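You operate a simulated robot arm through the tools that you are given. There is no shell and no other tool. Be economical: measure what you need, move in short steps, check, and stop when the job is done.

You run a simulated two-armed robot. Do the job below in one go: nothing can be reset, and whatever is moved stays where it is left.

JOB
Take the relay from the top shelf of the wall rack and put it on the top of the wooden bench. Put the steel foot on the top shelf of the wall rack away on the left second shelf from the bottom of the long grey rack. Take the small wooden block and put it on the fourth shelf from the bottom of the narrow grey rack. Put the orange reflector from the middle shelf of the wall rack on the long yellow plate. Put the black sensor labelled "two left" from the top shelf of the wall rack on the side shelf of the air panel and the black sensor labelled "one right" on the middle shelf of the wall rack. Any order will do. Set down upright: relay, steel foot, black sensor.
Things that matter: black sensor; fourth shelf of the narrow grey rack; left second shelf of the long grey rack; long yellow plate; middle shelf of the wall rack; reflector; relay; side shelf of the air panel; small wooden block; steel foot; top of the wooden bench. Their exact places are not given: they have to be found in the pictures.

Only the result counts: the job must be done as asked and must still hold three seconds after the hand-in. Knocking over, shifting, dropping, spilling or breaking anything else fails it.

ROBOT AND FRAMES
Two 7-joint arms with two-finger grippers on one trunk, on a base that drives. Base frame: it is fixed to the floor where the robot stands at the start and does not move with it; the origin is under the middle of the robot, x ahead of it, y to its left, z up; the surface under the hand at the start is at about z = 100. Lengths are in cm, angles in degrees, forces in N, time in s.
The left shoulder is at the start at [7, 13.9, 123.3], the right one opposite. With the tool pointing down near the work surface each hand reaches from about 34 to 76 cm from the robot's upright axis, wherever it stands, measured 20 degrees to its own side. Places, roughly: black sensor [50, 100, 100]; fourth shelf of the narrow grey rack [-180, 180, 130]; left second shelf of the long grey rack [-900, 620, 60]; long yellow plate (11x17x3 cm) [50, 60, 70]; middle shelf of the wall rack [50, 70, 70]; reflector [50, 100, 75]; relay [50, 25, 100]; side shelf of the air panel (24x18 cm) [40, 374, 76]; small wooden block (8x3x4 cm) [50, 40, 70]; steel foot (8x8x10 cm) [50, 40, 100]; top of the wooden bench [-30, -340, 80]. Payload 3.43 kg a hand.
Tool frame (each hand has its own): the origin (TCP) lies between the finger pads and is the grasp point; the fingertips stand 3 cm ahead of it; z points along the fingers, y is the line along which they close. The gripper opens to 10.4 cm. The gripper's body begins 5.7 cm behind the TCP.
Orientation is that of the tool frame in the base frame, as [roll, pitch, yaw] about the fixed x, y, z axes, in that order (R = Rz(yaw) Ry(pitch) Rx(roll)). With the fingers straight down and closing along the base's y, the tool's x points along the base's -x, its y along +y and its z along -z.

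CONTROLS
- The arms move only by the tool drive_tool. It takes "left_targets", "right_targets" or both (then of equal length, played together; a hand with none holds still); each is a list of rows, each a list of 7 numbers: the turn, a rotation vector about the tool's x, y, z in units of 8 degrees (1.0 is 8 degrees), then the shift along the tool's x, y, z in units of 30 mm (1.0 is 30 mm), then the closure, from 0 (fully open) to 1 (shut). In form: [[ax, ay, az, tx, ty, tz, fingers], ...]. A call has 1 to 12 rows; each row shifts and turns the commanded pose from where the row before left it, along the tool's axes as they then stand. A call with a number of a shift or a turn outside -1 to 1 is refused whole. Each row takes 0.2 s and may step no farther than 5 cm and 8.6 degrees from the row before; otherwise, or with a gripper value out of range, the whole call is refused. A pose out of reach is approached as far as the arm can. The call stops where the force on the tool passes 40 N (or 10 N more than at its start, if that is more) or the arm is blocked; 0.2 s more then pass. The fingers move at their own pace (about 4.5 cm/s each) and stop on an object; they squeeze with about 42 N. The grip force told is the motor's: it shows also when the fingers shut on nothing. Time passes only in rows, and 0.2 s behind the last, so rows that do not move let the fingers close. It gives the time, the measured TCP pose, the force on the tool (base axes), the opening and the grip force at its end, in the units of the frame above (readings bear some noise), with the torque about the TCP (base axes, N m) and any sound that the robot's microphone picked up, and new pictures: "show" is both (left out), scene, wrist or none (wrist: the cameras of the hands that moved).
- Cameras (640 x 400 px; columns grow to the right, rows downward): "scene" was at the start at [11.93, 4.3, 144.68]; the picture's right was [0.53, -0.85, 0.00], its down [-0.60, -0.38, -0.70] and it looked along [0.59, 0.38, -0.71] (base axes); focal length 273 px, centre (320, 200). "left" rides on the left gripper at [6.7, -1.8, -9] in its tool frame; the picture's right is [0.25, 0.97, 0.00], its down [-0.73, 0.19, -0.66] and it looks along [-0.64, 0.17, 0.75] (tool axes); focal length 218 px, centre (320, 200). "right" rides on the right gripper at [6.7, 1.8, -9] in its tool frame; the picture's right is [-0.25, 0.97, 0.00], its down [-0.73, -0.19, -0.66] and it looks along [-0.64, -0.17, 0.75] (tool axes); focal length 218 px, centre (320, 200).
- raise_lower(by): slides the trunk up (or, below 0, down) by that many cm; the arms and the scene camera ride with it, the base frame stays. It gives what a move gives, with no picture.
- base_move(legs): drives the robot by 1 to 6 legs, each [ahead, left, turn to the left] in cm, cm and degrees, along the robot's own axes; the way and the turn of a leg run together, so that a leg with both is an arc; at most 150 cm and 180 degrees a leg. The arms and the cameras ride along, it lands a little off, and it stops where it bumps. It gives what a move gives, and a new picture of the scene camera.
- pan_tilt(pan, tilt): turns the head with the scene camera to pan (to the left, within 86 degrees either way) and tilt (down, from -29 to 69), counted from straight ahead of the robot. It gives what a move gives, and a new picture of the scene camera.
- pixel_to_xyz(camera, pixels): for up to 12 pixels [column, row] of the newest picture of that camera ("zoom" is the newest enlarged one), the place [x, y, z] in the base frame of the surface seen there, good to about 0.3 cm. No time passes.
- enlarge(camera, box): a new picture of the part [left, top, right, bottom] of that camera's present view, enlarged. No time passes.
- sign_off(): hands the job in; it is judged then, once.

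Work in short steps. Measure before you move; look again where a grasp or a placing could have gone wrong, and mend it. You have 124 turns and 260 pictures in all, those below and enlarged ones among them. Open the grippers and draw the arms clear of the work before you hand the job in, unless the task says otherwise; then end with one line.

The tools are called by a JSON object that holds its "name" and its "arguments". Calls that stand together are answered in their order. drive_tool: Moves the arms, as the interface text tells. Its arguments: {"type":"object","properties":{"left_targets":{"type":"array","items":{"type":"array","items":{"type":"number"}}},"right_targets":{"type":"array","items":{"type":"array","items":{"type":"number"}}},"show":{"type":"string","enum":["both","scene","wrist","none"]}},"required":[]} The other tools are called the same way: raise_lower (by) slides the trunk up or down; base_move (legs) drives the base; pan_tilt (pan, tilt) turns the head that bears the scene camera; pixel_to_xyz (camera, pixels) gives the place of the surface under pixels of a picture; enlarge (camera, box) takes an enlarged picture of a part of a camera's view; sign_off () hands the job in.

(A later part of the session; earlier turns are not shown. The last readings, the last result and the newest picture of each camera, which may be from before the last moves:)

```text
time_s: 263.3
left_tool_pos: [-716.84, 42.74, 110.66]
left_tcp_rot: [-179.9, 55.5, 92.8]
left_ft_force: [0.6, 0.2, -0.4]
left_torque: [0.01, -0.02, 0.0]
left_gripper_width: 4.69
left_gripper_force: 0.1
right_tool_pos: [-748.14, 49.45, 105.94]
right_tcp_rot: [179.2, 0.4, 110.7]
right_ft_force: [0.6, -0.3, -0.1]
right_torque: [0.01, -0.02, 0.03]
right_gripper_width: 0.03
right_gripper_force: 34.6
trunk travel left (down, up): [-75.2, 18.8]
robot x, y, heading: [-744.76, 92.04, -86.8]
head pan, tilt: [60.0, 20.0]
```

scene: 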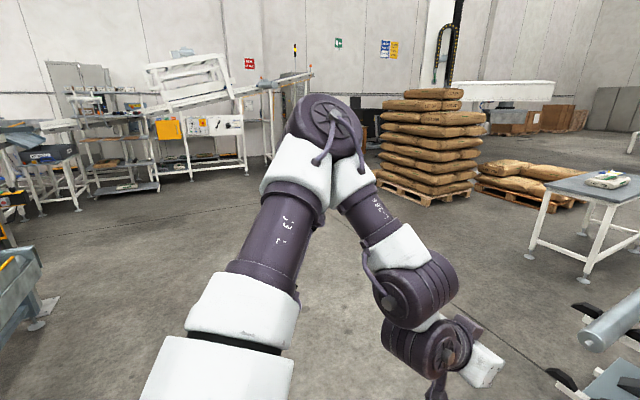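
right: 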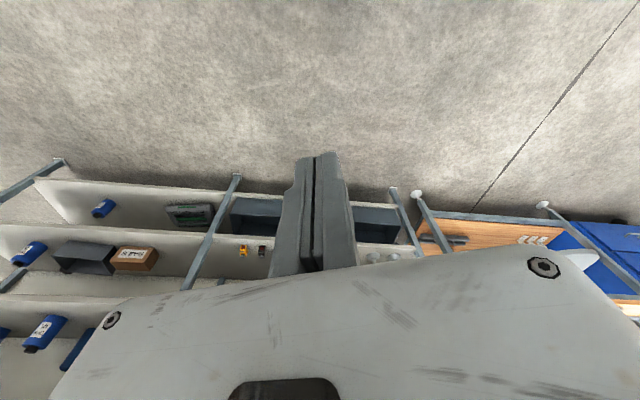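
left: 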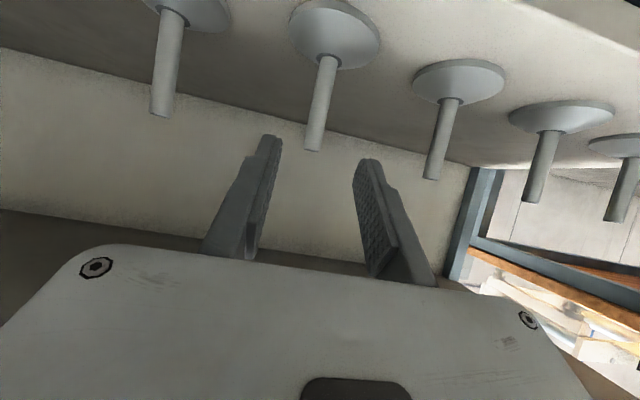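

That's the narrow rack at about (-195,180), open to the west, its fourth shelf with tools. I drive east toward it and look south for the way back.

{"name": "base_move", "arguments": {"legs": [[0, 0, 83], [150, 0, 0], [150, 0, 0], [140, 0, 0]]}}

{"name": "pan_tilt", "arguments": {"pan": -75, "tilt": 15}}

{"name": "pan_tilt", "arguments": {"pan": 50, "tilt": 15}}

```text
time_s: 287.8
left_tool_pos: [-256.65, 79.45, 110.7]
left_tcp_rot: [180.0, 55.5, 174.0]
left_ft_force: [-0.3, 0.7, 0.3]
left_torque: [0.03, 0.02, 0.0]
left_gripper_width: 4.7
left_gripper_force: 0.1
right_tool_pos: [-268.1, 49.79, 105.99]
right_tcp_rot: [179.2, 0.4, -168.1]
right_ft_force: [0.2, 0.7, 0.2]
right_torque: [0.0, -0.01, -0.03]
right_gripper_width: 0.0
right_gripper_force: 34.3
trunk travel left (down, up): [-75.2, 18.8]
robot x, y, heading: [-309.37, 59.35, -5.4]
head pan, tilt: [60.0, 20.0]
```

scene: 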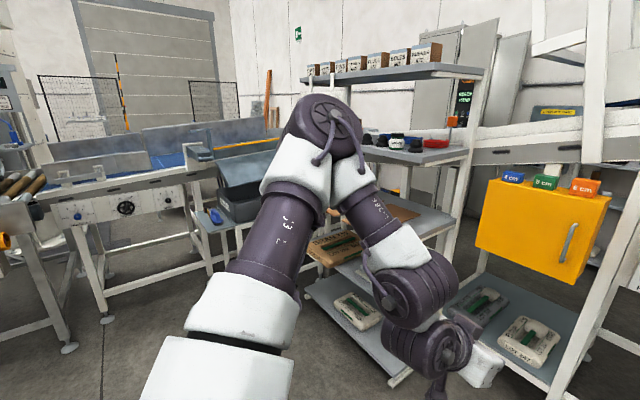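

```text
time_s: 289.9
left_tool_pos: [-256.6, 79.55, 110.75]
left_tcp_rot: [-179.9, 55.5, 174.0]
left_ft_force: [-0.7, 1.0, -1.1]
left_torque: [0.01, -0.01, 0.03]
left_gripper_width: 4.67
left_gripper_force: 0.0
right_tool_pos: [-268.16, 49.74, 106.15]
right_tcp_rot: [179.2, 0.5, -168.0]
right_ft_force: [-0.2, -0.2, 0.3]
right_torque: [0.0, 0.02, 0.02]
right_gripper_width: 0.0
right_gripper_force: 34.9
trunk travel left (down, up): [-75.2, 18.8]
robot x, y, heading: [-309.32, 59.16, -5.5]
head pan, tilt: [-75.0, 15.0]
```

scene: 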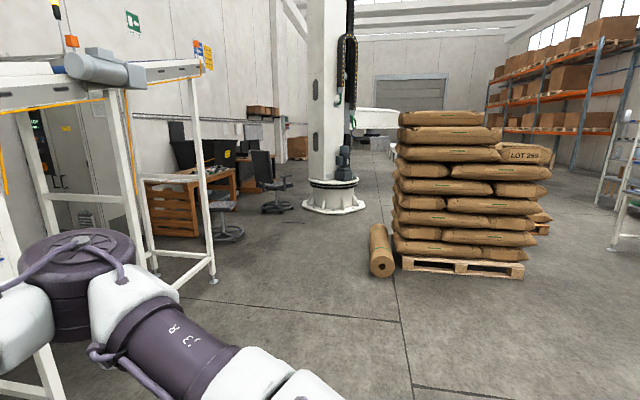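

```text
time_s: 292.0
left_tool_pos: [-256.69, 79.48, 110.68]
left_tcp_rot: [-179.9, 55.5, 174.0]
left_ft_force: [0.7, -0.1, -0.7]
left_torque: [0.01, -0.03, 0.0]
left_gripper_width: 4.69
left_gripper_force: 0.2
right_tool_pos: [-268.13, 49.69, 106.04]
right_tcp_rot: [179.3, 0.5, -168.0]
right_ft_force: [-0.3, -0.1, -0.8]
right_torque: [-0.01, 0.02, 0.0]
right_gripper_width: 0.0
right_gripper_force: 34.7
trunk travel left (down, up): [-75.2, 18.8]
robot x, y, heading: [-309.31, 59.53, -5.5]
head pan, tilt: [50.0, 15.0]
```

scene: 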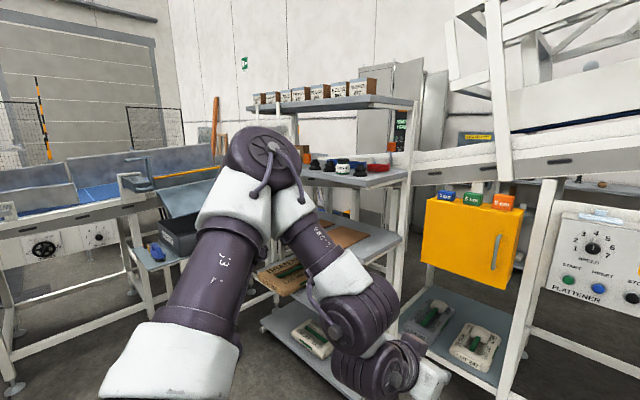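

I zoom on the fourth shelf (around 360,175) for free space, and measure it.

{"name": "enlarge", "arguments": {"camera": "scene", "box": [240, 80, 430, 260]}}

{"name": "pixel_to_xyz", "arguments": {"camera": "scene", "pixels": [[315, 180], [350, 185], [400, 175], [390, 180], [375, 190], [330, 178], [370, 105], [330, 110], [305, 178], [375, 240]]}}

```text
2.22 times, centred on (335, 170) of scene
```

zoom: 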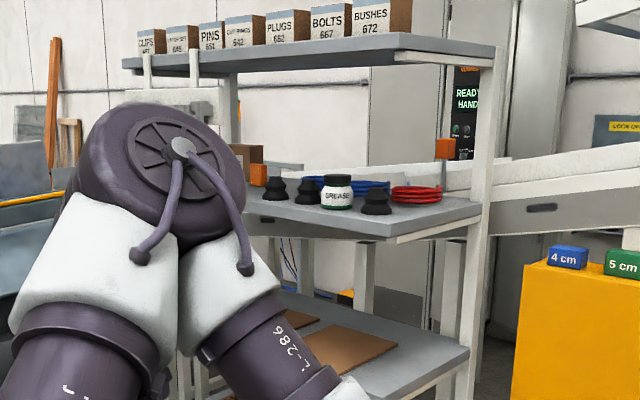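

```text
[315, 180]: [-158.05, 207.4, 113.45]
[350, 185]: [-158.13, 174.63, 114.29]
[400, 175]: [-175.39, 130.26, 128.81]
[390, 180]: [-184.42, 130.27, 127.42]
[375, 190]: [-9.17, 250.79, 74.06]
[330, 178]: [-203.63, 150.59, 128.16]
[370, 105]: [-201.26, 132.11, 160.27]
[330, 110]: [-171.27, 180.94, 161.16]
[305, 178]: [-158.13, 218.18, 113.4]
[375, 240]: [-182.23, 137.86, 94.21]
```

{"name": "pixel_to_xyz", "arguments": {"camera": "zoom", "pixels": [[275, 199], [307, 204], [338, 209], [376, 213], [415, 202], [440, 208], [340, 220], [300, 213], [360, 228], [470, 210], [440, 222], [255, 178]]}}

{"name": "pan_tilt", "arguments": {"pan": 0, "tilt": 30}}

```text
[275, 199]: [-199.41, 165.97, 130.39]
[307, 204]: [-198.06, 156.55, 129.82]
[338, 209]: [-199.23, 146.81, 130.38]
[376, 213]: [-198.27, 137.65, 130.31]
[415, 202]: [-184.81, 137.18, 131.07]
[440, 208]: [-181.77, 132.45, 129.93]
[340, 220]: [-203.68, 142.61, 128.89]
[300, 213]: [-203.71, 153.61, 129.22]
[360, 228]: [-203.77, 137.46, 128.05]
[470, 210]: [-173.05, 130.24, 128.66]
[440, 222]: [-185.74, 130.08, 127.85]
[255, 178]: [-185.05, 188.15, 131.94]
```

```text
time_s: 293.2
left_tool_pos: [-256.64, 79.65, 110.65]
left_tcp_rot: [-179.9, 55.5, 173.9]
left_ft_force: [0.8, -0.4, 0.0]
left_torque: [0.02, 0.01, 0.03]
left_gripper_width: 4.69
left_gripper_force: 0.1
right_tool_pos: [-268.2, 49.78, 106.0]
right_tcp_rot: [179.2, 0.5, -168.0]
right_ft_force: [-0.4, 0.8, 0.0]
right_torque: [0.01, 0.0, -0.02]
right_gripper_width: 0.0
right_gripper_force: 35.1
trunk travel left (down, up): [-75.2, 18.8]
robot x, y, heading: [-309.24, 59.51, -5.4]
head pan, tilt: [0.0, 30.0]
```

scene: 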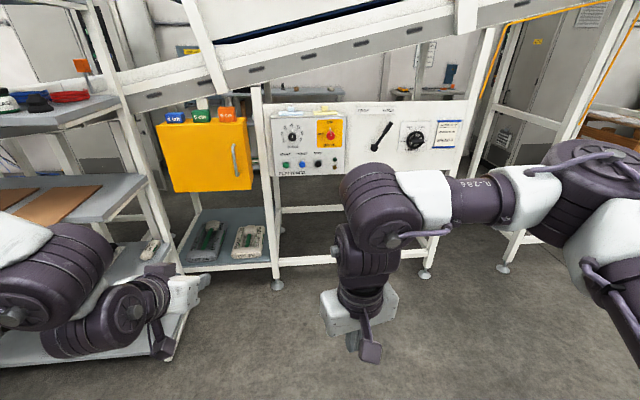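

I drive south facing -y, to (-224,-212) in front of the gap by the conveyor's end, then check.

{"name": "base_move", "arguments": {"legs": [[0, 0, -84.6], [130, 65, 0], [141, 20, 0]]}}

{"name": "pan_tilt", "arguments": {"pan": 70, "tilt": 35}}

```text
time_s: 310.8
left_tool_pos: [-192.13, -263.96, 110.85]
left_tcp_rot: [-180.0, 55.5, 90.6]
left_ft_force: [-0.2, 0.6, 0.3]
left_torque: [-0.03, 0.02, -0.03]
left_gripper_width: 4.69
left_gripper_force: 0.0
right_tool_pos: [-223.02, -255.92, 105.96]
right_tcp_rot: [179.1, 0.5, 108.6]
right_ft_force: [-0.6, -0.3, 0.3]
right_torque: [0.03, 0.02, 0.01]
right_gripper_width: 0.01
right_gripper_force: 35.0
trunk travel left (down, up): [-75.2, 18.8]
robot x, y, heading: [-218.12, -213.87, -89.1]
head pan, tilt: [0.0, 30.0]
```

scene: 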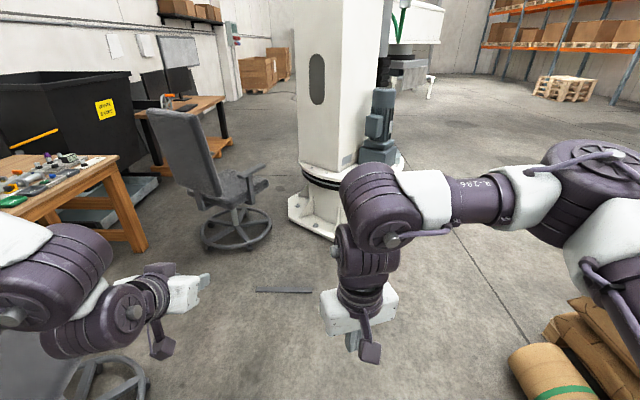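

```text
time_s: 312.2
left_tool_pos: [-191.99, -263.78, 110.77]
left_tcp_rot: [-179.9, 55.5, 90.6]
left_ft_force: [-0.3, 0.1, -0.1]
left_torque: [-0.01, 0.0, 0.0]
left_gripper_width: 4.66
left_gripper_force: 0.0
right_tool_pos: [-223.0, -255.94, 106.0]
right_tcp_rot: [179.2, 0.5, 108.6]
right_ft_force: [-0.1, 0.0, -0.5]
right_torque: [0.02, -0.01, 0.0]
right_gripper_width: 0.0
right_gripper_force: 34.8
trunk travel left (down, up): [-75.2, 18.8]
robot x, y, heading: [-218.27, -213.81, -88.9]
head pan, tilt: [70.0, 35.0]
```

scene: 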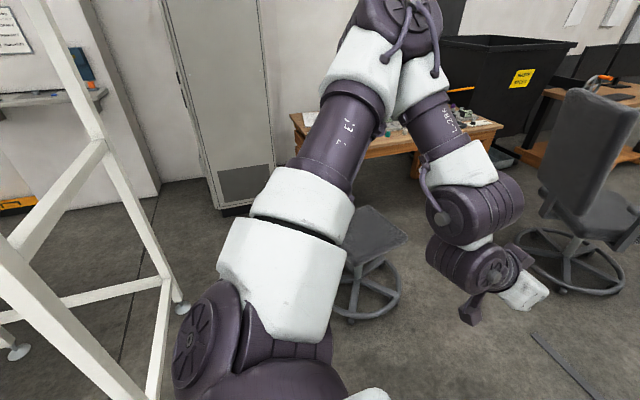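

I measure the stool ring, conveyor legs and cabinet from here.

{"name": "pixel_to_xyz", "arguments": {"camera": "scene", "pixels": [[180, 310], [150, 395], [340, 315], [365, 320], [398, 300], [368, 210], [375, 265], [15, 355], [100, 150], [35, 300], [215, 205], [540, 290]]}}

```text
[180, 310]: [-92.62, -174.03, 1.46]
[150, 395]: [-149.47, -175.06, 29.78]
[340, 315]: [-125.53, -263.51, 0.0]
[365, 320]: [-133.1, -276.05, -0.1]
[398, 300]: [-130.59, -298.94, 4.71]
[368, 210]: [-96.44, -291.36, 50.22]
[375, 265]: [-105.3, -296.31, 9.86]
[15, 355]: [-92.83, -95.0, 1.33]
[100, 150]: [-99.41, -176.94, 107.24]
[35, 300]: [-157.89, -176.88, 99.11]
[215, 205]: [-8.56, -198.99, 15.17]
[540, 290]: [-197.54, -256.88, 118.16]
```

The gap is about 81 cm; sideways travel at y≈-217 fits. I move east through it, facing -y.

{"name": "base_move", "arguments": {"legs": [[3, 0, -1.1], [0, 80, 0]]}}

{"name": "pan_tilt", "arguments": {"pan": 0, "tilt": 45}}

```text
time_s: 317.0
left_tool_pos: [-109.32, -264.74, 110.65]
left_tcp_rot: [-179.9, 55.5, 91.9]
left_ft_force: [-0.2, 0.7, 0.8]
left_torque: [0.0, 0.02, -0.02]
left_gripper_width: 4.69
left_gripper_force: 0.0
right_tool_pos: [-140.33, -257.4, 105.95]
right_tcp_rot: [179.0, 0.5, 109.8]
right_ft_force: [0.3, -0.8, 0.1]
right_torque: [0.03, -0.01, -0.03]
right_gripper_width: 0.0
right_gripper_force: 34.3
trunk travel left (down, up): [-75.2, 18.8]
robot x, y, heading: [-136.78, -215.45, -87.9]
head pan, tilt: [70.0, 35.0]
```

scene: 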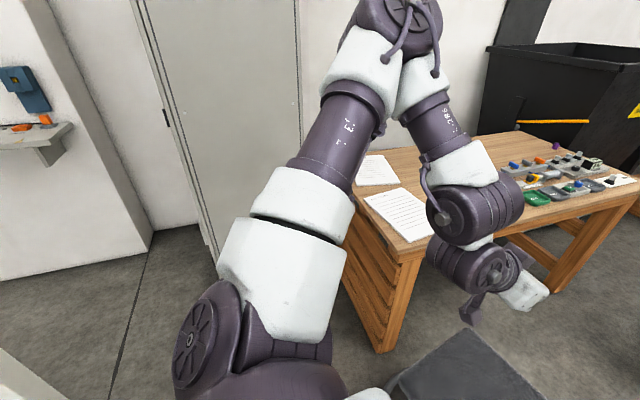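

```text
time_s: 318.4
left_tool_pos: [-109.26, -264.62, 110.64]
left_tcp_rot: [-179.8, 55.5, 91.8]
left_ft_force: [-0.3, 0.0, 0.4]
left_torque: [0.01, -0.03, 0.01]
left_gripper_width: 4.73
left_gripper_force: 0.0
right_tool_pos: [-140.37, -257.41, 106.04]
right_tcp_rot: [179.2, 0.5, 109.8]
right_ft_force: [0.0, 0.8, 0.2]
right_torque: [0.03, -0.02, -0.03]
right_gripper_width: 0.03
right_gripper_force: 34.5
trunk travel left (down, up): [-75.2, 18.8]
robot x, y, heading: [-136.53, -215.07, -87.6]
head pan, tilt: [0.0, 45.0]
```

scene: 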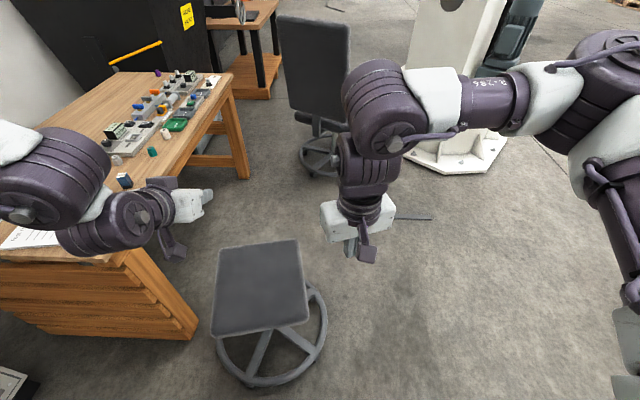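

Relay still stands on the bench (125,180). I extend the right hand to narrow its elbow, then follow the earlier way back between cabinet and post.

{"name": "drive_tool", "arguments": {"right_targets": [[0, 0, 0, -0.89, 0.07, 0, 1], [0, 0, 0, -0.89, 0.07, 0, 1], [0, 0, 0, -0.89, 0.07, 0, 1], [0, 0, 0, -0.89, 0.07, 0, 1], [0, 0, 0, -0.89, 0.07, 0, 1], [0, 0, 0, -0.89, 0.07, 0, 1]], "show": "none"}}

{"name": "base_move", "arguments": {"legs": [[1, 36, -2.4], [0, 0, -21], [-23, 47, 0]]}}

```text
time_s: 319.8
left_tool_pos: [-109.11, -264.76, 110.56]
left_tcp_rot: [-179.7, 55.4, 91.9]
left_ft_force: [0.9, -0.6, -0.9]
left_torque: [0.0, 0.0, 0.0]
left_gripper_width: 4.67
left_gripper_force: 0.0
right_tool_pos: [-133.54, -272.08, 106.3]
right_tcp_rot: [179.2, 0.4, 110.0]
right_ft_force: [0.3, 0.3, 0.3]
right_torque: [0.01, 0.01, -0.01]
right_gripper_width: 0.0
right_gripper_force: 34.6
trunk travel left (down, up): [-75.2, 18.8]
robot x, y, heading: [-136.68, -215.2, -87.7]
head pan, tilt: [0.0, 45.0]
```

```text
time_s: 325.9
left_tool_pos: [-42.22, -267.32, 110.68]
left_tcp_rot: [-179.9, 55.5, 69.0]
left_ft_force: [-0.2, 0.5, -0.2]
left_torque: [0.02, 0.02, 0.0]
left_gripper_width: 4.67
left_gripper_force: 0.0
right_tool_pos: [-67.6, -264.62, 106.36]
right_tcp_rot: [179.1, 0.5, 87.0]
right_ft_force: [0.3, 0.9, 0.5]
right_torque: [0.01, 0.01, -0.03]
right_gripper_width: 0.03
right_gripper_force: 34.3
trunk travel left (down, up): [-75.2, 18.8]
robot x, y, heading: [-48.11, -211.04, -110.1]
head pan, tilt: [0.0, 45.0]
```

scene: 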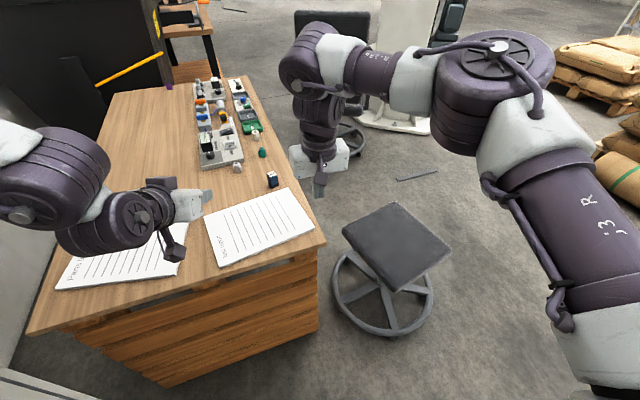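

On track at (-48,-211). I continue back north along the corridor to the wall rack.

{"name": "base_move", "arguments": {"legs": [[-33, -8, 0], [-33, -12, 0], [-38, -14, 0], [0, 0, 20], [-105, 0, 0]]}}

```text
time_s: 338.0
left_tool_pos: [-18.74, -52.25, 110.75]
left_tcp_rot: [-179.9, 55.5, 89.5]
left_ft_force: [0.4, 0.4, -0.2]
left_torque: [0.02, 0.01, 0.01]
left_gripper_width: 4.69
left_gripper_force: 0.1
right_tool_pos: [-43.31, -58.53, 106.16]
right_tcp_rot: [179.2, 0.5, 107.5]
right_ft_force: [1.3, -0.1, -1.3]
right_torque: [0.02, 0.02, 0.05]
right_gripper_width: 0.0
right_gripper_force: 34.7
trunk travel left (down, up): [-75.2, 18.8]
robot x, y, heading: [-43.71, -1.8, -90.0]
head pan, tilt: [0.0, 45.0]
```

scene: 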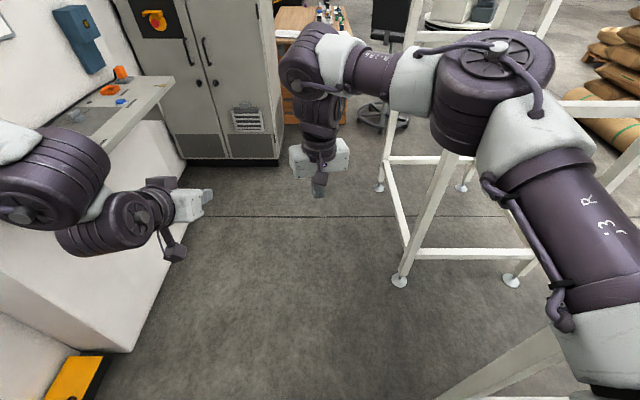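

I turn to face the wall rack, sidestep to y≈75 and look at the shelves.

{"name": "base_move", "arguments": {"legs": [[0, 0, 90], [7, 75, 0]]}}

{"name": "pan_tilt", "arguments": {"pan": 5, "tilt": 35}}

```text
time_s: 346.0
left_tool_pos: [8.91, 99.01, 110.69]
left_tcp_rot: [-179.9, 55.5, -178.0]
left_ft_force: [1.1, -0.2, -0.5]
left_torque: [-0.04, -0.03, 0.01]
left_gripper_width: 4.66
left_gripper_force: 0.1
right_tool_pos: [16.28, 74.67, 106.33]
right_tcp_rot: [179.1, 0.5, -160.0]
right_ft_force: [0.3, 0.1, -0.4]
right_torque: [-0.01, 0.02, -0.01]
right_gripper_width: 0.01
right_gripper_force: 34.6
trunk travel left (down, up): [-75.2, 18.8]
robot x, y, heading: [-40.73, 71.8, 2.6]
head pan, tilt: [0.0, 45.0]
```

scene: 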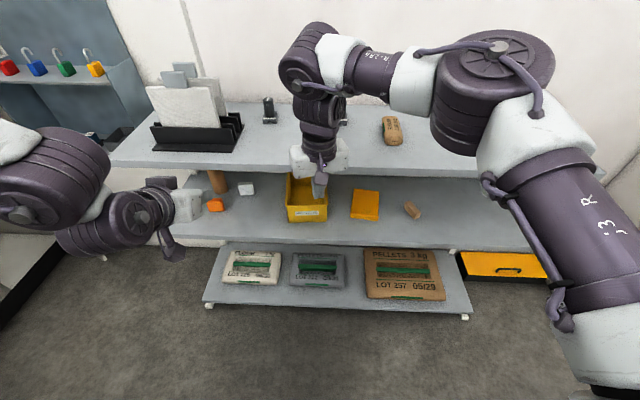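

```text
time_s: 346.7
left_tool_pos: [8.99, 99.12, 110.72]
left_tcp_rot: [-179.8, 55.4, -177.9]
left_ft_force: [-0.2, -0.4, -0.3]
left_torque: [-0.01, 0.0, -0.02]
left_gripper_width: 4.66
left_gripper_force: 0.1
right_tool_pos: [16.37, 74.69, 106.39]
right_tcp_rot: [179.3, 0.4, -160.0]
right_ft_force: [-0.7, 0.1, 0.2]
right_torque: [0.0, -0.04, 0.01]
right_gripper_width: 0.0
right_gripper_force: 34.9
trunk travel left (down, up): [-75.2, 18.8]
robot x, y, heading: [-40.5, 71.85, 2.5]
head pan, tilt: [5.0, 35.0]
```

scene: 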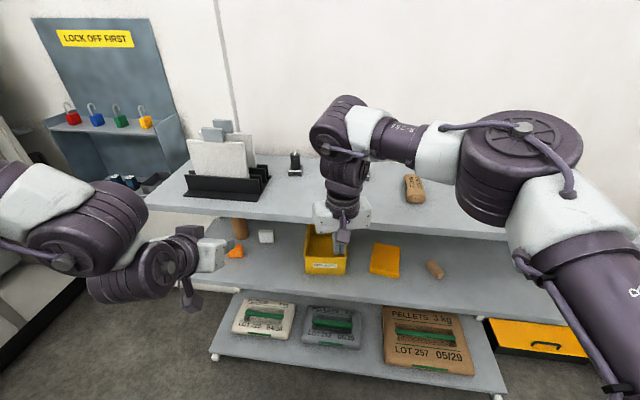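

Everything is visible. I zoom and measure the middle-shelf objects and sensors.

{"name": "enlarge", "arguments": {"camera": "scene", "box": [210, 200, 470, 310]}}

{"name": "pixel_to_xyz", "arguments": {"camera": "scene", "pixels": [[371, 272], [376, 244], [405, 249], [403, 278], [388, 260], [430, 264], [440, 276], [295, 155], [295, 172], [237, 247], [237, 255], [266, 237]]}}

{"name": "enlarge", "arguments": {"camera": "scene", "box": [260, 130, 400, 220]}}

```text
2.46 times, centred on (340, 255) of scene
```

zoom: 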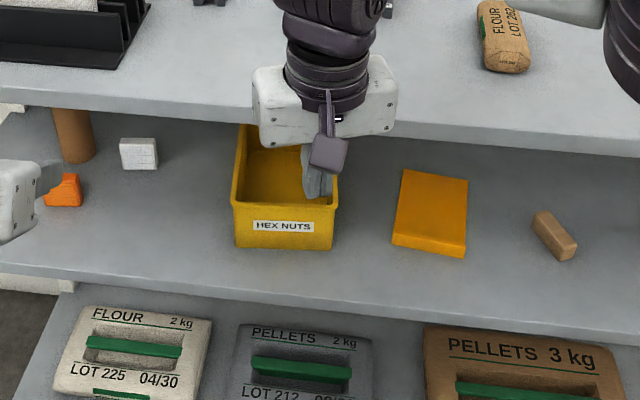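

```text
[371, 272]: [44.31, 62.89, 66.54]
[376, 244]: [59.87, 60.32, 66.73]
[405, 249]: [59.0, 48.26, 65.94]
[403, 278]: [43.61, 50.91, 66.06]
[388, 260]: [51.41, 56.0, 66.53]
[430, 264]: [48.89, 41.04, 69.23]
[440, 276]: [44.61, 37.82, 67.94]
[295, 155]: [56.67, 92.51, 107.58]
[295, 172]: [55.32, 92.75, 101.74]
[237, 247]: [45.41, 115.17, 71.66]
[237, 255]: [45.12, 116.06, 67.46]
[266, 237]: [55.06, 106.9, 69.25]
```

```text
4.44 times, centred on (330, 175) of scene
```

zoom: 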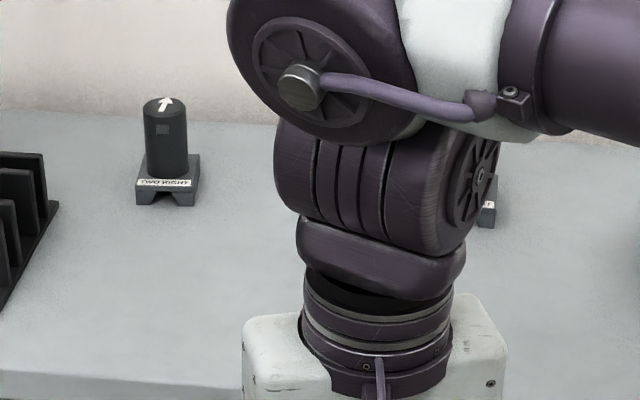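

The sensor at y≈92 reads "TWO RIGHT"; another is hidden behind the right arm. I swing the right hand to the right to uncover the shelf and look again.

{"name": "drive_tool", "arguments": {"right_targets": [[0, 0, 0, 0.6, -0.75, 0, 1], [0, 0, 0, 0.6, -0.75, 0, 1], [0, 0, 0, 0.6, -0.75, 0, 1], [0, 0, 0, 0.6, -0.75, 0, 1], [0, 0, 0, 0.6, -0.75, 0, 1], [0, 0, 0, 0.3, -0.85, 0, 1], [0, 0, 0, 0.3, -0.85, 0, 1], [0, 0, 0, 0.3, -0.85, 0, 1], [0, 0, 0, 0.3, -0.85, 0, 1]], "show": "scene"}}

{"name": "enlarge", "arguments": {"camera": "scene", "box": [170, 120, 420, 220]}}

```text
time_s: 348.7
left_tool_pos: [8.94, 98.99, 110.85]
left_tcp_rot: [-179.9, 55.5, -178.2]
left_ft_force: [-1.0, 0.0, -0.1]
left_torque: [0.0, -0.01, 0.01]
left_gripper_width: 4.67
left_gripper_force: 0.0
right_tool_pos: [11.93, 50.12, 105.94]
right_tcp_rot: [179.1, 0.5, -159.9]
right_ft_force: [-0.1, 0.6, 0.8]
right_torque: [0.04, 0.0, -0.02]
right_gripper_width: 0.0
right_gripper_force: 34.8
trunk travel left (down, up): [-75.2, 18.8]
robot x, y, heading: [-40.38, 71.78, 2.6]
head pan, tilt: [5.0, 35.0]
```

scene: 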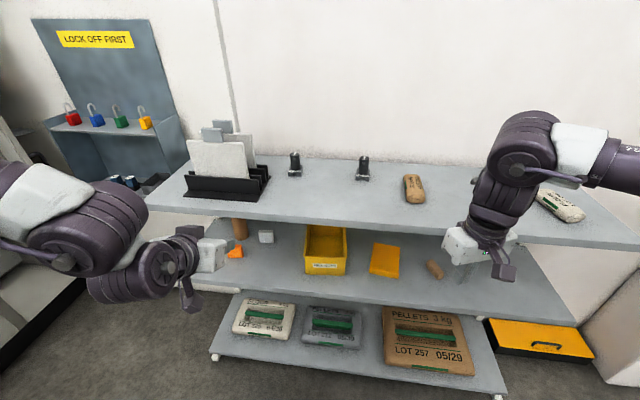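

```text
2.56 times, centred on (295, 170) of scene
```

zoom: 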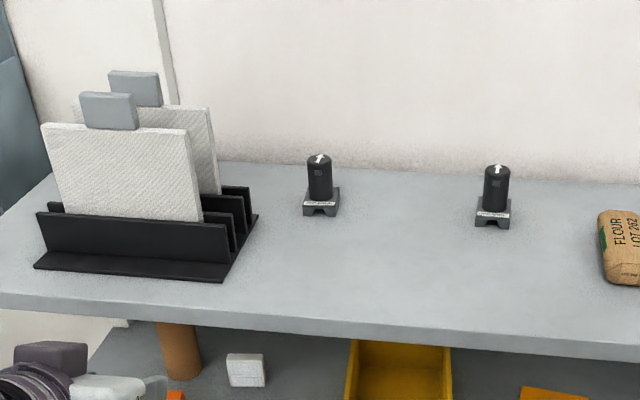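

{"name": "enlarge", "arguments": {"camera": "scene", "box": [270, 140, 390, 195]}}

{"name": "pixel_to_xyz", "arguments": {"camera": "scene", "pixels": [[295, 154], [295, 165], [289, 176], [301, 175], [362, 159], [363, 170], [357, 180], [369, 179], [205, 240], [237, 252]]}}

```text
5.33 times, centred on (330, 168) of scene
```

zoom: 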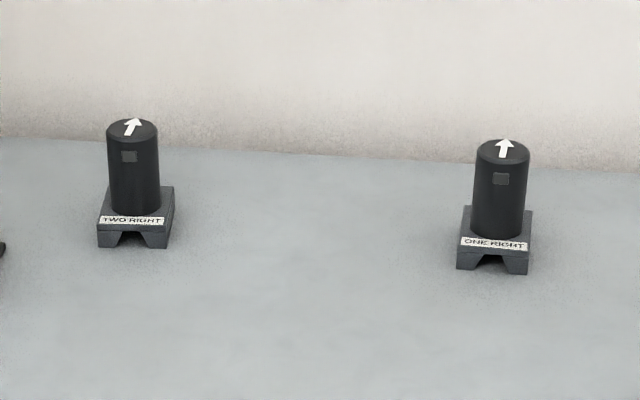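

```text
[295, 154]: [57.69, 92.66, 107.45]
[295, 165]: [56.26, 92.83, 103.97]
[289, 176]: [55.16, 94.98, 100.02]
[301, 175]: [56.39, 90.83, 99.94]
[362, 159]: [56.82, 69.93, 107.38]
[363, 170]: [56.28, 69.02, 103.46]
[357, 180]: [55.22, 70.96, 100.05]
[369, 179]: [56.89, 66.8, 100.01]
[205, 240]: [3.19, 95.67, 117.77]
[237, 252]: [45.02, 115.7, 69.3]
```

Found "one right" at (57.5,69) and "two right" at (57.5,92.7). "Two left" may be behind the plate holder, so I move left to look.

{"name": "base_move", "arguments": {"legs": [[0, 50, -2.6]]}}

{"name": "pan_tilt", "arguments": {"pan": 12, "tilt": 30}}

{"name": "enlarge", "arguments": {"camera": "scene", "box": [150, 100, 450, 280]}}

```text
time_s: 351.6
left_tool_pos: [8.16, 147.21, 110.8]
left_tcp_rot: [-180.0, 55.5, -179.8]
left_ft_force: [-0.1, -0.2, 0.3]
left_torque: [-0.02, -0.03, 0.0]
left_gripper_width: 4.69
left_gripper_force: 0.0
right_tool_pos: [9.82, 98.29, 106.01]
right_tcp_rot: [179.1, 0.5, -161.8]
right_ft_force: [-0.6, 0.5, -0.1]
right_torque: [0.02, 0.02, -0.04]
right_gripper_width: 0.0
right_gripper_force: 34.9
trunk travel left (down, up): [-75.2, 18.8]
robot x, y, heading: [-42.32, 121.54, 0.7]
head pan, tilt: [5.0, 35.0]
```

scene: 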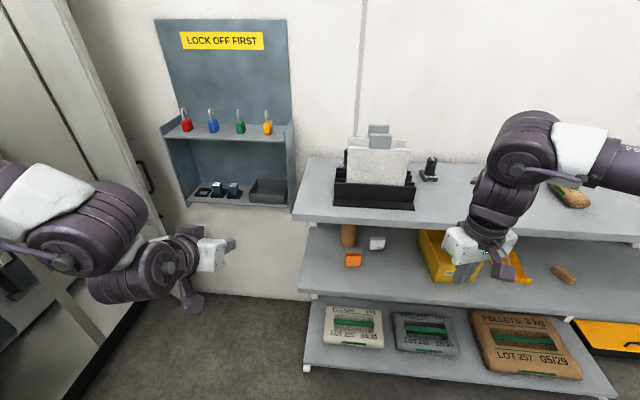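

```text
time_s: 352.3
left_tool_pos: [8.15, 147.38, 110.64]
left_tcp_rot: [-179.8, 55.5, -179.7]
left_ft_force: [0.0, 0.3, 0.8]
left_torque: [-0.01, -0.03, 0.01]
left_gripper_width: 4.67
left_gripper_force: 0.0
right_tool_pos: [9.74, 98.4, 106.02]
right_tcp_rot: [179.2, 0.5, -161.8]
right_ft_force: [0.5, -0.4, 0.3]
right_torque: [-0.01, -0.02, 0.01]
right_gripper_width: 0.0
right_gripper_force: 34.9
trunk travel left (down, up): [-75.2, 18.8]
robot x, y, heading: [-42.19, 121.48, 1.1]
head pan, tilt: [12.0, 30.0]
```

scene: 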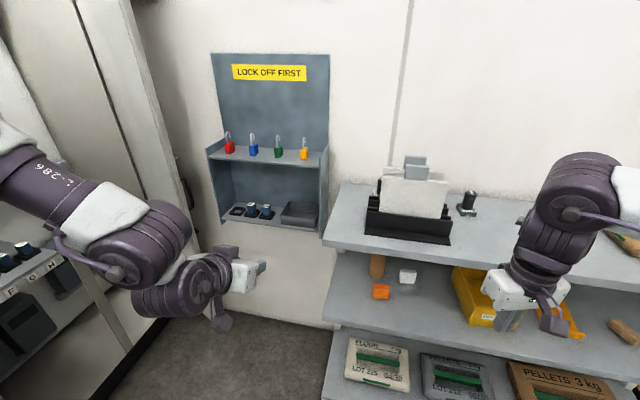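

```text
2.13 times, centred on (300, 190) of scene
```

zoom: 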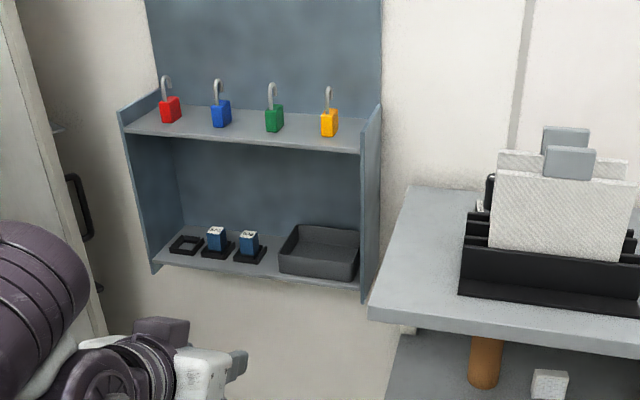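

A black sensor peeks out behind the plates near (379,190). I zoom in and measure it.

{"name": "enlarge", "arguments": {"camera": "scene", "box": [350, 165, 420, 215]}}

{"name": "pixel_to_xyz", "arguments": {"camera": "scene", "pixels": [[378, 186], [376, 196], [377, 181], [370, 225], [451, 240], [366, 232], [453, 215], [385, 170], [445, 185], [418, 157], [342, 190], [326, 238]]}}

```text
8.00 times, centred on (385, 190) of scene
```

zoom: 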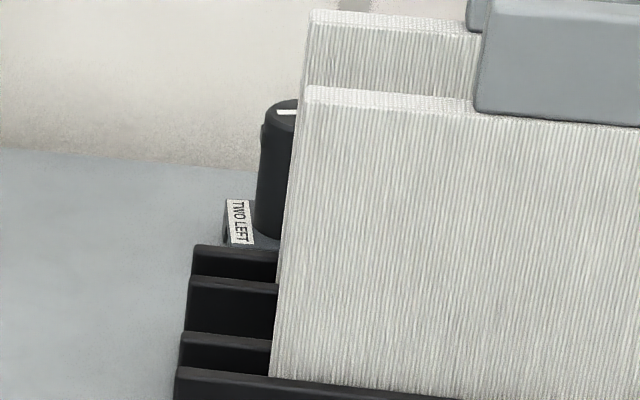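

```text
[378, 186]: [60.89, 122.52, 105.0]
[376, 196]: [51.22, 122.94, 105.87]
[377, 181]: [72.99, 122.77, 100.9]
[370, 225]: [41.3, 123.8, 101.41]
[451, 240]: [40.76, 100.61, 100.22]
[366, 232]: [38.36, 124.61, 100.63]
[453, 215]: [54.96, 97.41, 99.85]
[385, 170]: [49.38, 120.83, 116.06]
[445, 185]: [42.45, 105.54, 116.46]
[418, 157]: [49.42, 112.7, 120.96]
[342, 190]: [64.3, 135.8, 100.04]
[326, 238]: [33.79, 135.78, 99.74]
```

"TWO LEFT" is confirmed, behind the plate holder at about (62,121.5). First the reflector: I draw the right hand back, lower the trunk 40 cm, and bring the left hand in front of the reflector (45,116).

{"name": "drive_tool", "arguments": {"right_targets": [[0, 0, 0, 0.85, 0.27, 0, 1], [0, 0, 0, 0.85, 0.27, 0, 1], [0, 0, 0, 0.85, 0.27, 0, 1], [0, 0, 0, 0.85, 0.27, 0, 1], [0, 0, 0, 0.85, 0.27, 0, 1], [0, 0, 0, 0.85, 0.27, 0, 1]], "show": "none"}}

{"name": "raise_lower", "arguments": {"by": -40}}

{"name": "base_move", "arguments": {"legs": [[0, -31, -1], [22, 0, 0]]}}

{"name": "drive_tool", "arguments": {"left_targets": [[0, 0, 0, 0, 0, 0, 0.2], [0, 0, 0, 0, 0, 0, 0.2]], "show": "both"}}

```text
time_s: 353.7
left_tool_pos: [8.16, 147.31, 110.86]
left_tcp_rot: [-179.9, 55.5, -179.7]
left_ft_force: [-1.2, 0.2, -0.2]
left_torque: [-0.01, 0.0, -0.02]
left_gripper_width: 4.66
left_gripper_force: 0.1
right_tool_pos: [-6.34, 98.19, 106.08]
right_tcp_rot: [179.2, 0.5, -161.8]
right_ft_force: [0.1, -0.8, 0.3]
right_torque: [0.03, -0.03, 0.03]
right_gripper_width: 0.0
right_gripper_force: 34.4
trunk travel left (down, up): [-75.2, 18.8]
robot x, y, heading: [-42.28, 121.49, 0.7]
head pan, tilt: [12.0, 30.0]
```

```text
time_s: 357.5
left_tool_pos: [8.17, 147.29, 70.68]
left_tcp_rot: [-180.0, 55.5, -179.7]
left_ft_force: [-0.3, 0.2, 0.7]
left_torque: [-0.02, 0.02, 0.01]
left_gripper_width: 4.68
left_gripper_force: 0.1
right_tool_pos: [-6.1, 98.24, 65.98]
right_tcp_rot: [179.2, 0.5, -161.8]
right_ft_force: [0.1, 0.6, 0.1]
right_torque: [0.0, 0.0, -0.02]
right_gripper_width: 0.0
right_gripper_force: 35.8
trunk travel left (down, up): [-35.2, 58.8]
robot x, y, heading: [-42.13, 121.28, 1.1]
head pan, tilt: [12.0, 30.0]
```

```text
time_s: 360.9
left_tool_pos: [30.72, 115.49, 70.68]
left_tcp_rot: [-179.9, 55.3, 179.6]
left_ft_force: [0.0, -0.2, -0.3]
left_torque: [0.01, -0.02, 0.03]
left_gripper_width: 4.69
left_gripper_force: 0.1
right_tool_pos: [15.76, 66.61, 65.96]
right_tcp_rot: [179.1, 0.4, -162.6]
right_ft_force: [-0.2, -0.6, 0.5]
right_torque: [-0.01, 0.04, 0.01]
right_gripper_width: 0.0
right_gripper_force: 34.6
trunk travel left (down, up): [-35.2, 58.8]
robot x, y, heading: [-19.63, 90.46, 0.2]
head pan, tilt: [12.0, 30.0]
```

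scene: 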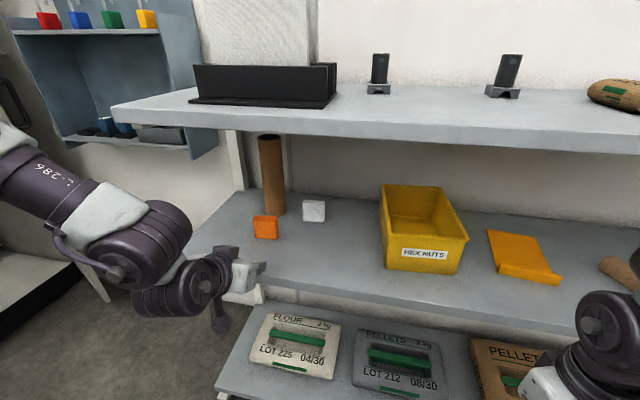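

```text
time_s: 361.5
left_tool_pos: [30.69, 115.47, 70.7]
left_tcp_rot: [-179.9, 55.5, 179.7]
left_ft_force: [-0.4, -0.7, 0.0]
left_torque: [0.0, -0.02, 0.01]
left_gripper_width: 8.29
left_gripper_force: 0.1
right_tool_pos: [15.72, 66.71, 66.08]
right_tcp_rot: [179.3, 0.4, -162.4]
right_ft_force: [0.7, 0.1, -0.2]
right_torque: [0.0, 0.02, -0.02]
right_gripper_width: 0.0
right_gripper_force: 34.2
trunk travel left (down, up): [-35.2, 58.8]
robot x, y, heading: [-19.79, 90.0, 0.2]
head pan, tilt: [12.0, 30.0]
```

scene: 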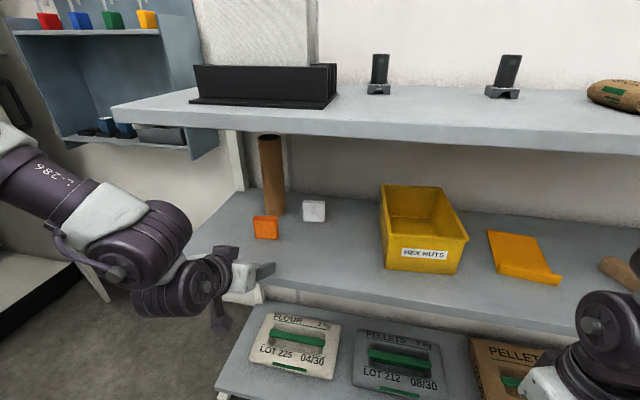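
left: 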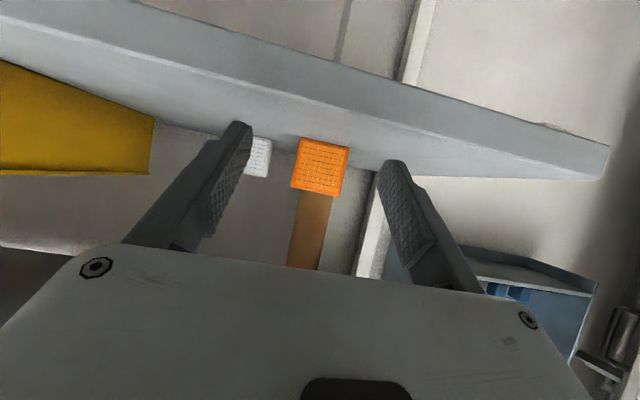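

Reflector is centred between the fingers. I measure its corners, the plate, and the shelf.

{"name": "pixel_to_xyz", "arguments": {"camera": "left", "pixels": [[300, 142], [346, 150], [294, 185], [340, 194], [320, 165], [348, 148]]}}

{"name": "pixel_to_xyz", "arguments": {"camera": "scene", "pixels": [[266, 215], [266, 228], [266, 245], [489, 232], [534, 237], [561, 277], [501, 268], [522, 255], [530, 280], [440, 290], [605, 265], [376, 130]]}}

```text
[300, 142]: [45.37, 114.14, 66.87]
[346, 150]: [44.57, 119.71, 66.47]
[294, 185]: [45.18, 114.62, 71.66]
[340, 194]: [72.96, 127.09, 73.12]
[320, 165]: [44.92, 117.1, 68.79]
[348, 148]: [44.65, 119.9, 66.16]
```

```text
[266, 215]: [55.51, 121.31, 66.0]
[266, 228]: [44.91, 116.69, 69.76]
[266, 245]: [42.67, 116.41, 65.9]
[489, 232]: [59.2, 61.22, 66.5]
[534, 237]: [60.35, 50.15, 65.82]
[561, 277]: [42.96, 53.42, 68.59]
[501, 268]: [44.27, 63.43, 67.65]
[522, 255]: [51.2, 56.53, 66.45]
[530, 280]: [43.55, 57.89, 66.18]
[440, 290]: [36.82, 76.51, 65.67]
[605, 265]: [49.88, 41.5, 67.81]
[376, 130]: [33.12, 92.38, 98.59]
```

Shelf z≈65.9; reflector spans y 114.3–119.7, front x≈45, top 71.8; plate surface z≈66.4 about (51.8,56.5). I bring the base ahead 9 cm, then reach on.

{"name": "base_move", "arguments": {"legs": [[9, 1.5, 0]]}}

{"name": "drive_tool", "arguments": {"left_targets": [[0, 0, 0, -0.3, 0, 0.65, 0.2], [0, 0, 0, -0.3, 0, 0.65, 0.2], [0, 0, 0, -0.3, 0, 0.65, 0.2]], "show": "wrist"}}

```text
time_s: 362.6
left_tool_pos: [39.75, 117.01, 70.64]
left_tcp_rot: [-179.9, 55.5, 179.6]
left_ft_force: [-0.2, 0.8, 0.1]
left_torque: [0.02, 0.01, 0.02]
left_gripper_width: 8.32
left_gripper_force: 0.0
right_tool_pos: [24.73, 68.08, 66.13]
right_tcp_rot: [179.1, 0.4, -162.4]
right_ft_force: [1.1, -0.3, 0.3]
right_torque: [0.02, 0.02, 0.01]
right_gripper_width: 0.01
right_gripper_force: 34.5
trunk travel left (down, up): [-35.2, 58.8]
robot x, y, heading: [-10.79, 91.78, 0.2]
head pan, tilt: [12.0, 30.0]
```

scene: 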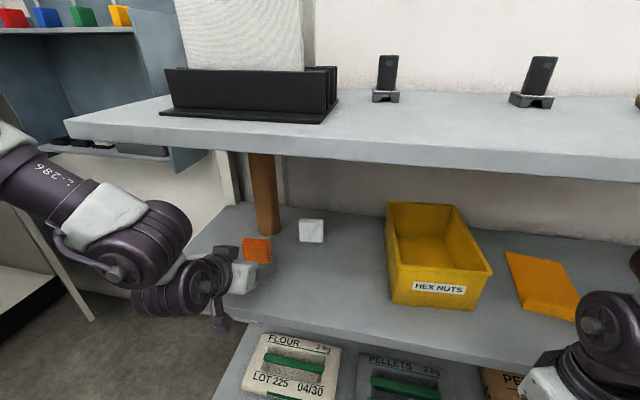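

```text
time_s: 363.4
left_tool_pos: [46.0, 116.97, 69.52]
left_tcp_rot: [-179.9, 55.3, 179.6]
left_ft_force: [0.2, -0.1, 0.3]
left_torque: [0.01, 0.02, 0.03]
left_gripper_width: 8.32
left_gripper_force: 0.0
right_tool_pos: [24.75, 68.04, 65.95]
right_tcp_rot: [179.1, 0.5, -162.3]
right_ft_force: [0.0, -0.8, -0.4]
right_torque: [0.01, -0.02, -0.02]
right_gripper_width: 0.0
right_gripper_force: 34.6
trunk travel left (down, up): [-35.2, 58.8]
robot x, y, heading: [-11.01, 91.82, 0.1]
head pan, tilt: [12.0, 30.0]
```

left: 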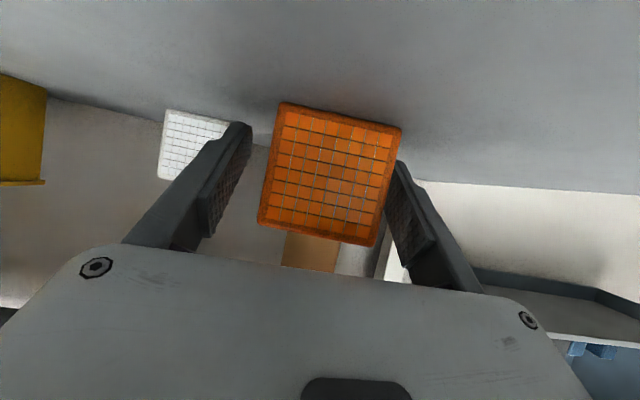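

The reflector is between the fingers. I close and lift 5 cm.

{"name": "drive_tool", "arguments": {"left_targets": [[0, 0, 0, 0, 0, 0, 0.6], [0, 0, 0, 0, 0, 0, 1], [0, 0, 0, 0, 0, 0, 1], [0, 0, 0, 0, 0, 0, 1], [0, 0, 0, 0, 0, 0, 1], [0, 0, 0, -0.45, 0, -0.31, 1], [0, 0, 0, -0.45, 0, -0.31, 1], [0, 0, 0, -0.45, 0, -0.31, 1], [0, 0, 0, 0, 0, 0, 1]], "show": "both"}}

```text
time_s: 365.4
left_tool_pos: [45.9, 116.87, 74.38]
left_tcp_rot: [-179.9, 55.4, 179.5]
left_ft_force: [0.1, -0.1, -1.3]
left_torque: [0.01, 0.0, -0.04]
left_gripper_width: 5.95
left_gripper_force: 42.0
right_tool_pos: [24.76, 68.06, 66.03]
right_tcp_rot: [179.2, 0.6, -162.4]
right_ft_force: [-0.4, 0.3, -0.5]
right_torque: [0.01, 0.01, -0.02]
right_gripper_width: 0.0
right_gripper_force: 34.7
trunk travel left (down, up): [-35.2, 58.8]
robot x, y, heading: [-10.83, 91.76, 0.3]
head pan, tilt: [12.0, 30.0]
```

scene: 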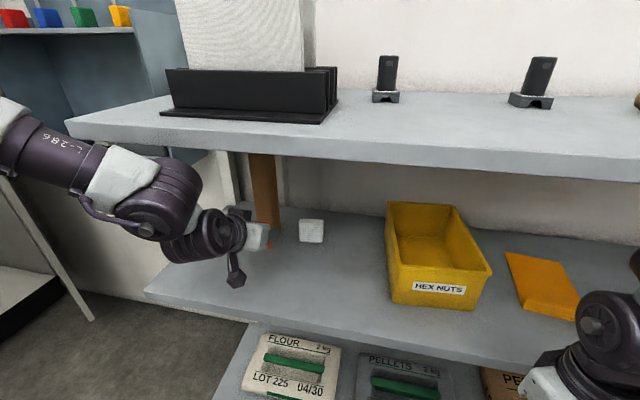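
left: 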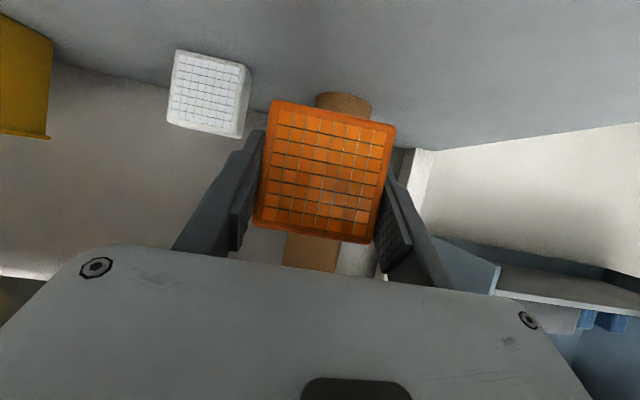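

Reflector held (5.95 cm). I back out, shift right 60 cm, and come in over the plate.

{"name": "base_move", "arguments": {"legs": [[-16, 0, 0], [0, -60.4, 0], [16, 0, 0]]}}

{"name": "drive_tool", "arguments": {"left_targets": [[0, 0, 0, -0.28, 0, 0.41, 1], [0, 0, 0, -0.28, 0, 0.41, 1], [0, 0, 0, -0.28, 0, 0.41, 1], [0, 0, 0, 0, 0, 0, 1]], "show": "both"}}

```text
time_s: 370.9
left_tool_pos: [45.89, 54.27, 74.29]
left_tcp_rot: [-179.9, 55.4, 178.5]
left_ft_force: [0.1, -0.2, -0.8]
left_torque: [-0.01, 0.0, -0.02]
left_gripper_width: 5.89
left_gripper_force: 42.1
right_tool_pos: [23.73, 5.79, 65.92]
right_tcp_rot: [179.0, 0.4, -163.5]
right_ft_force: [0.7, 0.4, -1.5]
right_torque: [0.03, 0.0, -0.02]
right_gripper_width: 0.0
right_gripper_force: 34.9
trunk travel left (down, up): [-35.2, 58.8]
robot x, y, heading: [-11.36, 30.07, -0.7]
head pan, tilt: [12.0, 30.0]
```

scene: 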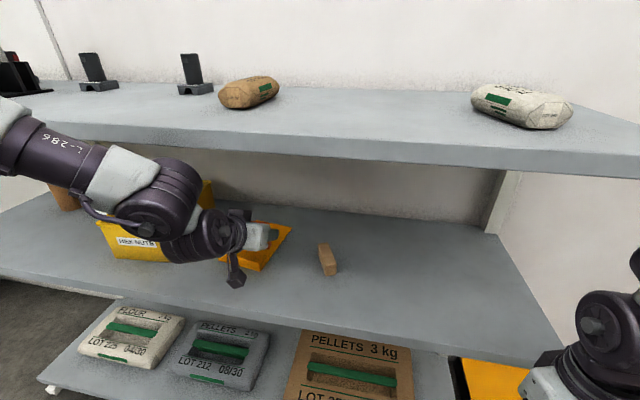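

```text
time_s: 371.9
left_tool_pos: [50.32, 53.92, 74.4]
left_tcp_rot: [-179.8, 55.4, 178.4]
left_ft_force: [0.2, -0.2, -0.1]
left_torque: [-0.02, -0.01, 0.0]
left_gripper_width: 5.91
left_gripper_force: 42.3
right_tool_pos: [23.77, 5.88, 66.01]
right_tcp_rot: [179.2, 0.4, -163.4]
right_ft_force: [0.3, -0.5, -0.2]
right_torque: [0.02, -0.03, 0.01]
right_gripper_width: 0.0
right_gripper_force: 35.0
trunk travel left (down, up): [-35.2, 58.8]
robot x, y, heading: [-11.26, 30.34, -0.9]
head pan, tilt: [12.0, 30.0]
```

scene: 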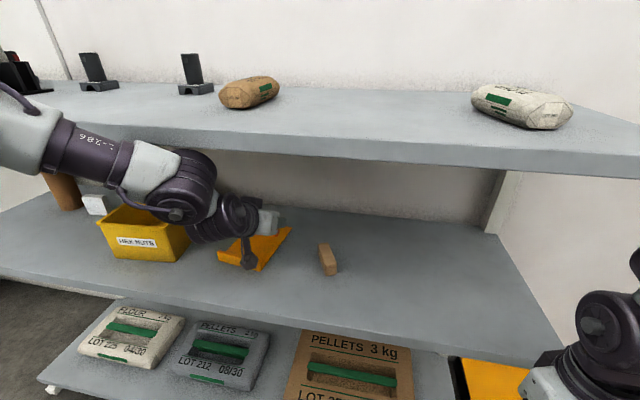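
left: 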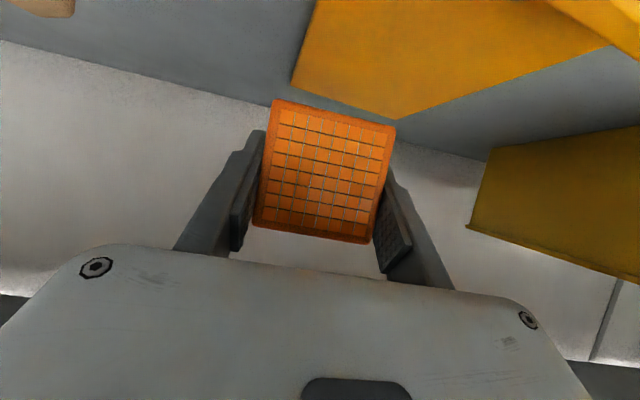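

I shift 2.2 cm left to the plate's middle and lower toward its surface.

{"name": "drive_tool", "arguments": {"left_targets": [[0, 0, 0, 0, 0.4, 0, 1], [0, 0, 0, 0, 0.4, 0, 1], [0, 0, 0, 0.26, 0, 0.18, 1], [0, 0, 0, 0.26, 0, 0.18, 1], [0, 0, 0, 0.26, 0, 0.18, 1], [0, 0, 0, 0.26, 0, 0.18, 1], [0, 0, 0, 0.1, 0, 0.07, 1], [0, 0, 0, 0, 0, 0, 1]], "show": "both"}}

```text
time_s: 373.7
left_tool_pos: [50.46, 56.47, 70.39]
left_tcp_rot: [-179.9, 55.5, 178.4]
left_ft_force: [0.2, -0.1, -0.3]
left_torque: [0.01, -0.02, 0.01]
left_gripper_width: 5.88
left_gripper_force: 41.7
right_tool_pos: [23.77, 5.79, 66.06]
right_tcp_rot: [179.2, 0.5, -163.6]
right_ft_force: [-0.5, -0.2, 0.3]
right_torque: [0.0, 0.02, -0.01]
right_gripper_width: 0.0
right_gripper_force: 34.2
trunk travel left (down, up): [-35.2, 58.8]
robot x, y, heading: [-11.42, 30.4, -0.9]
head pan, tilt: [12.0, 30.0]
```

scene: 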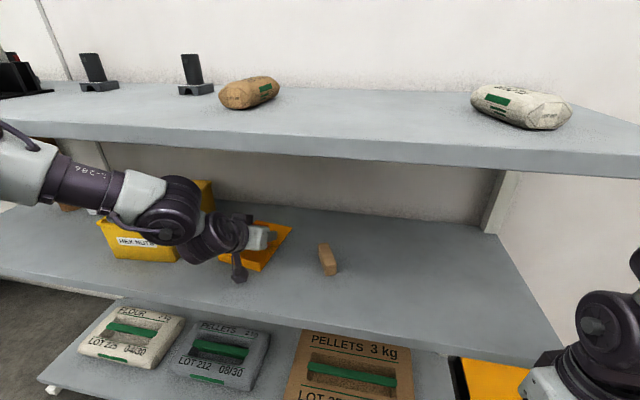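
left: 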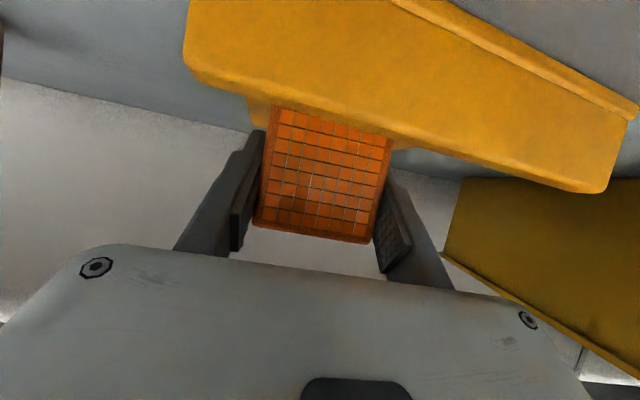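

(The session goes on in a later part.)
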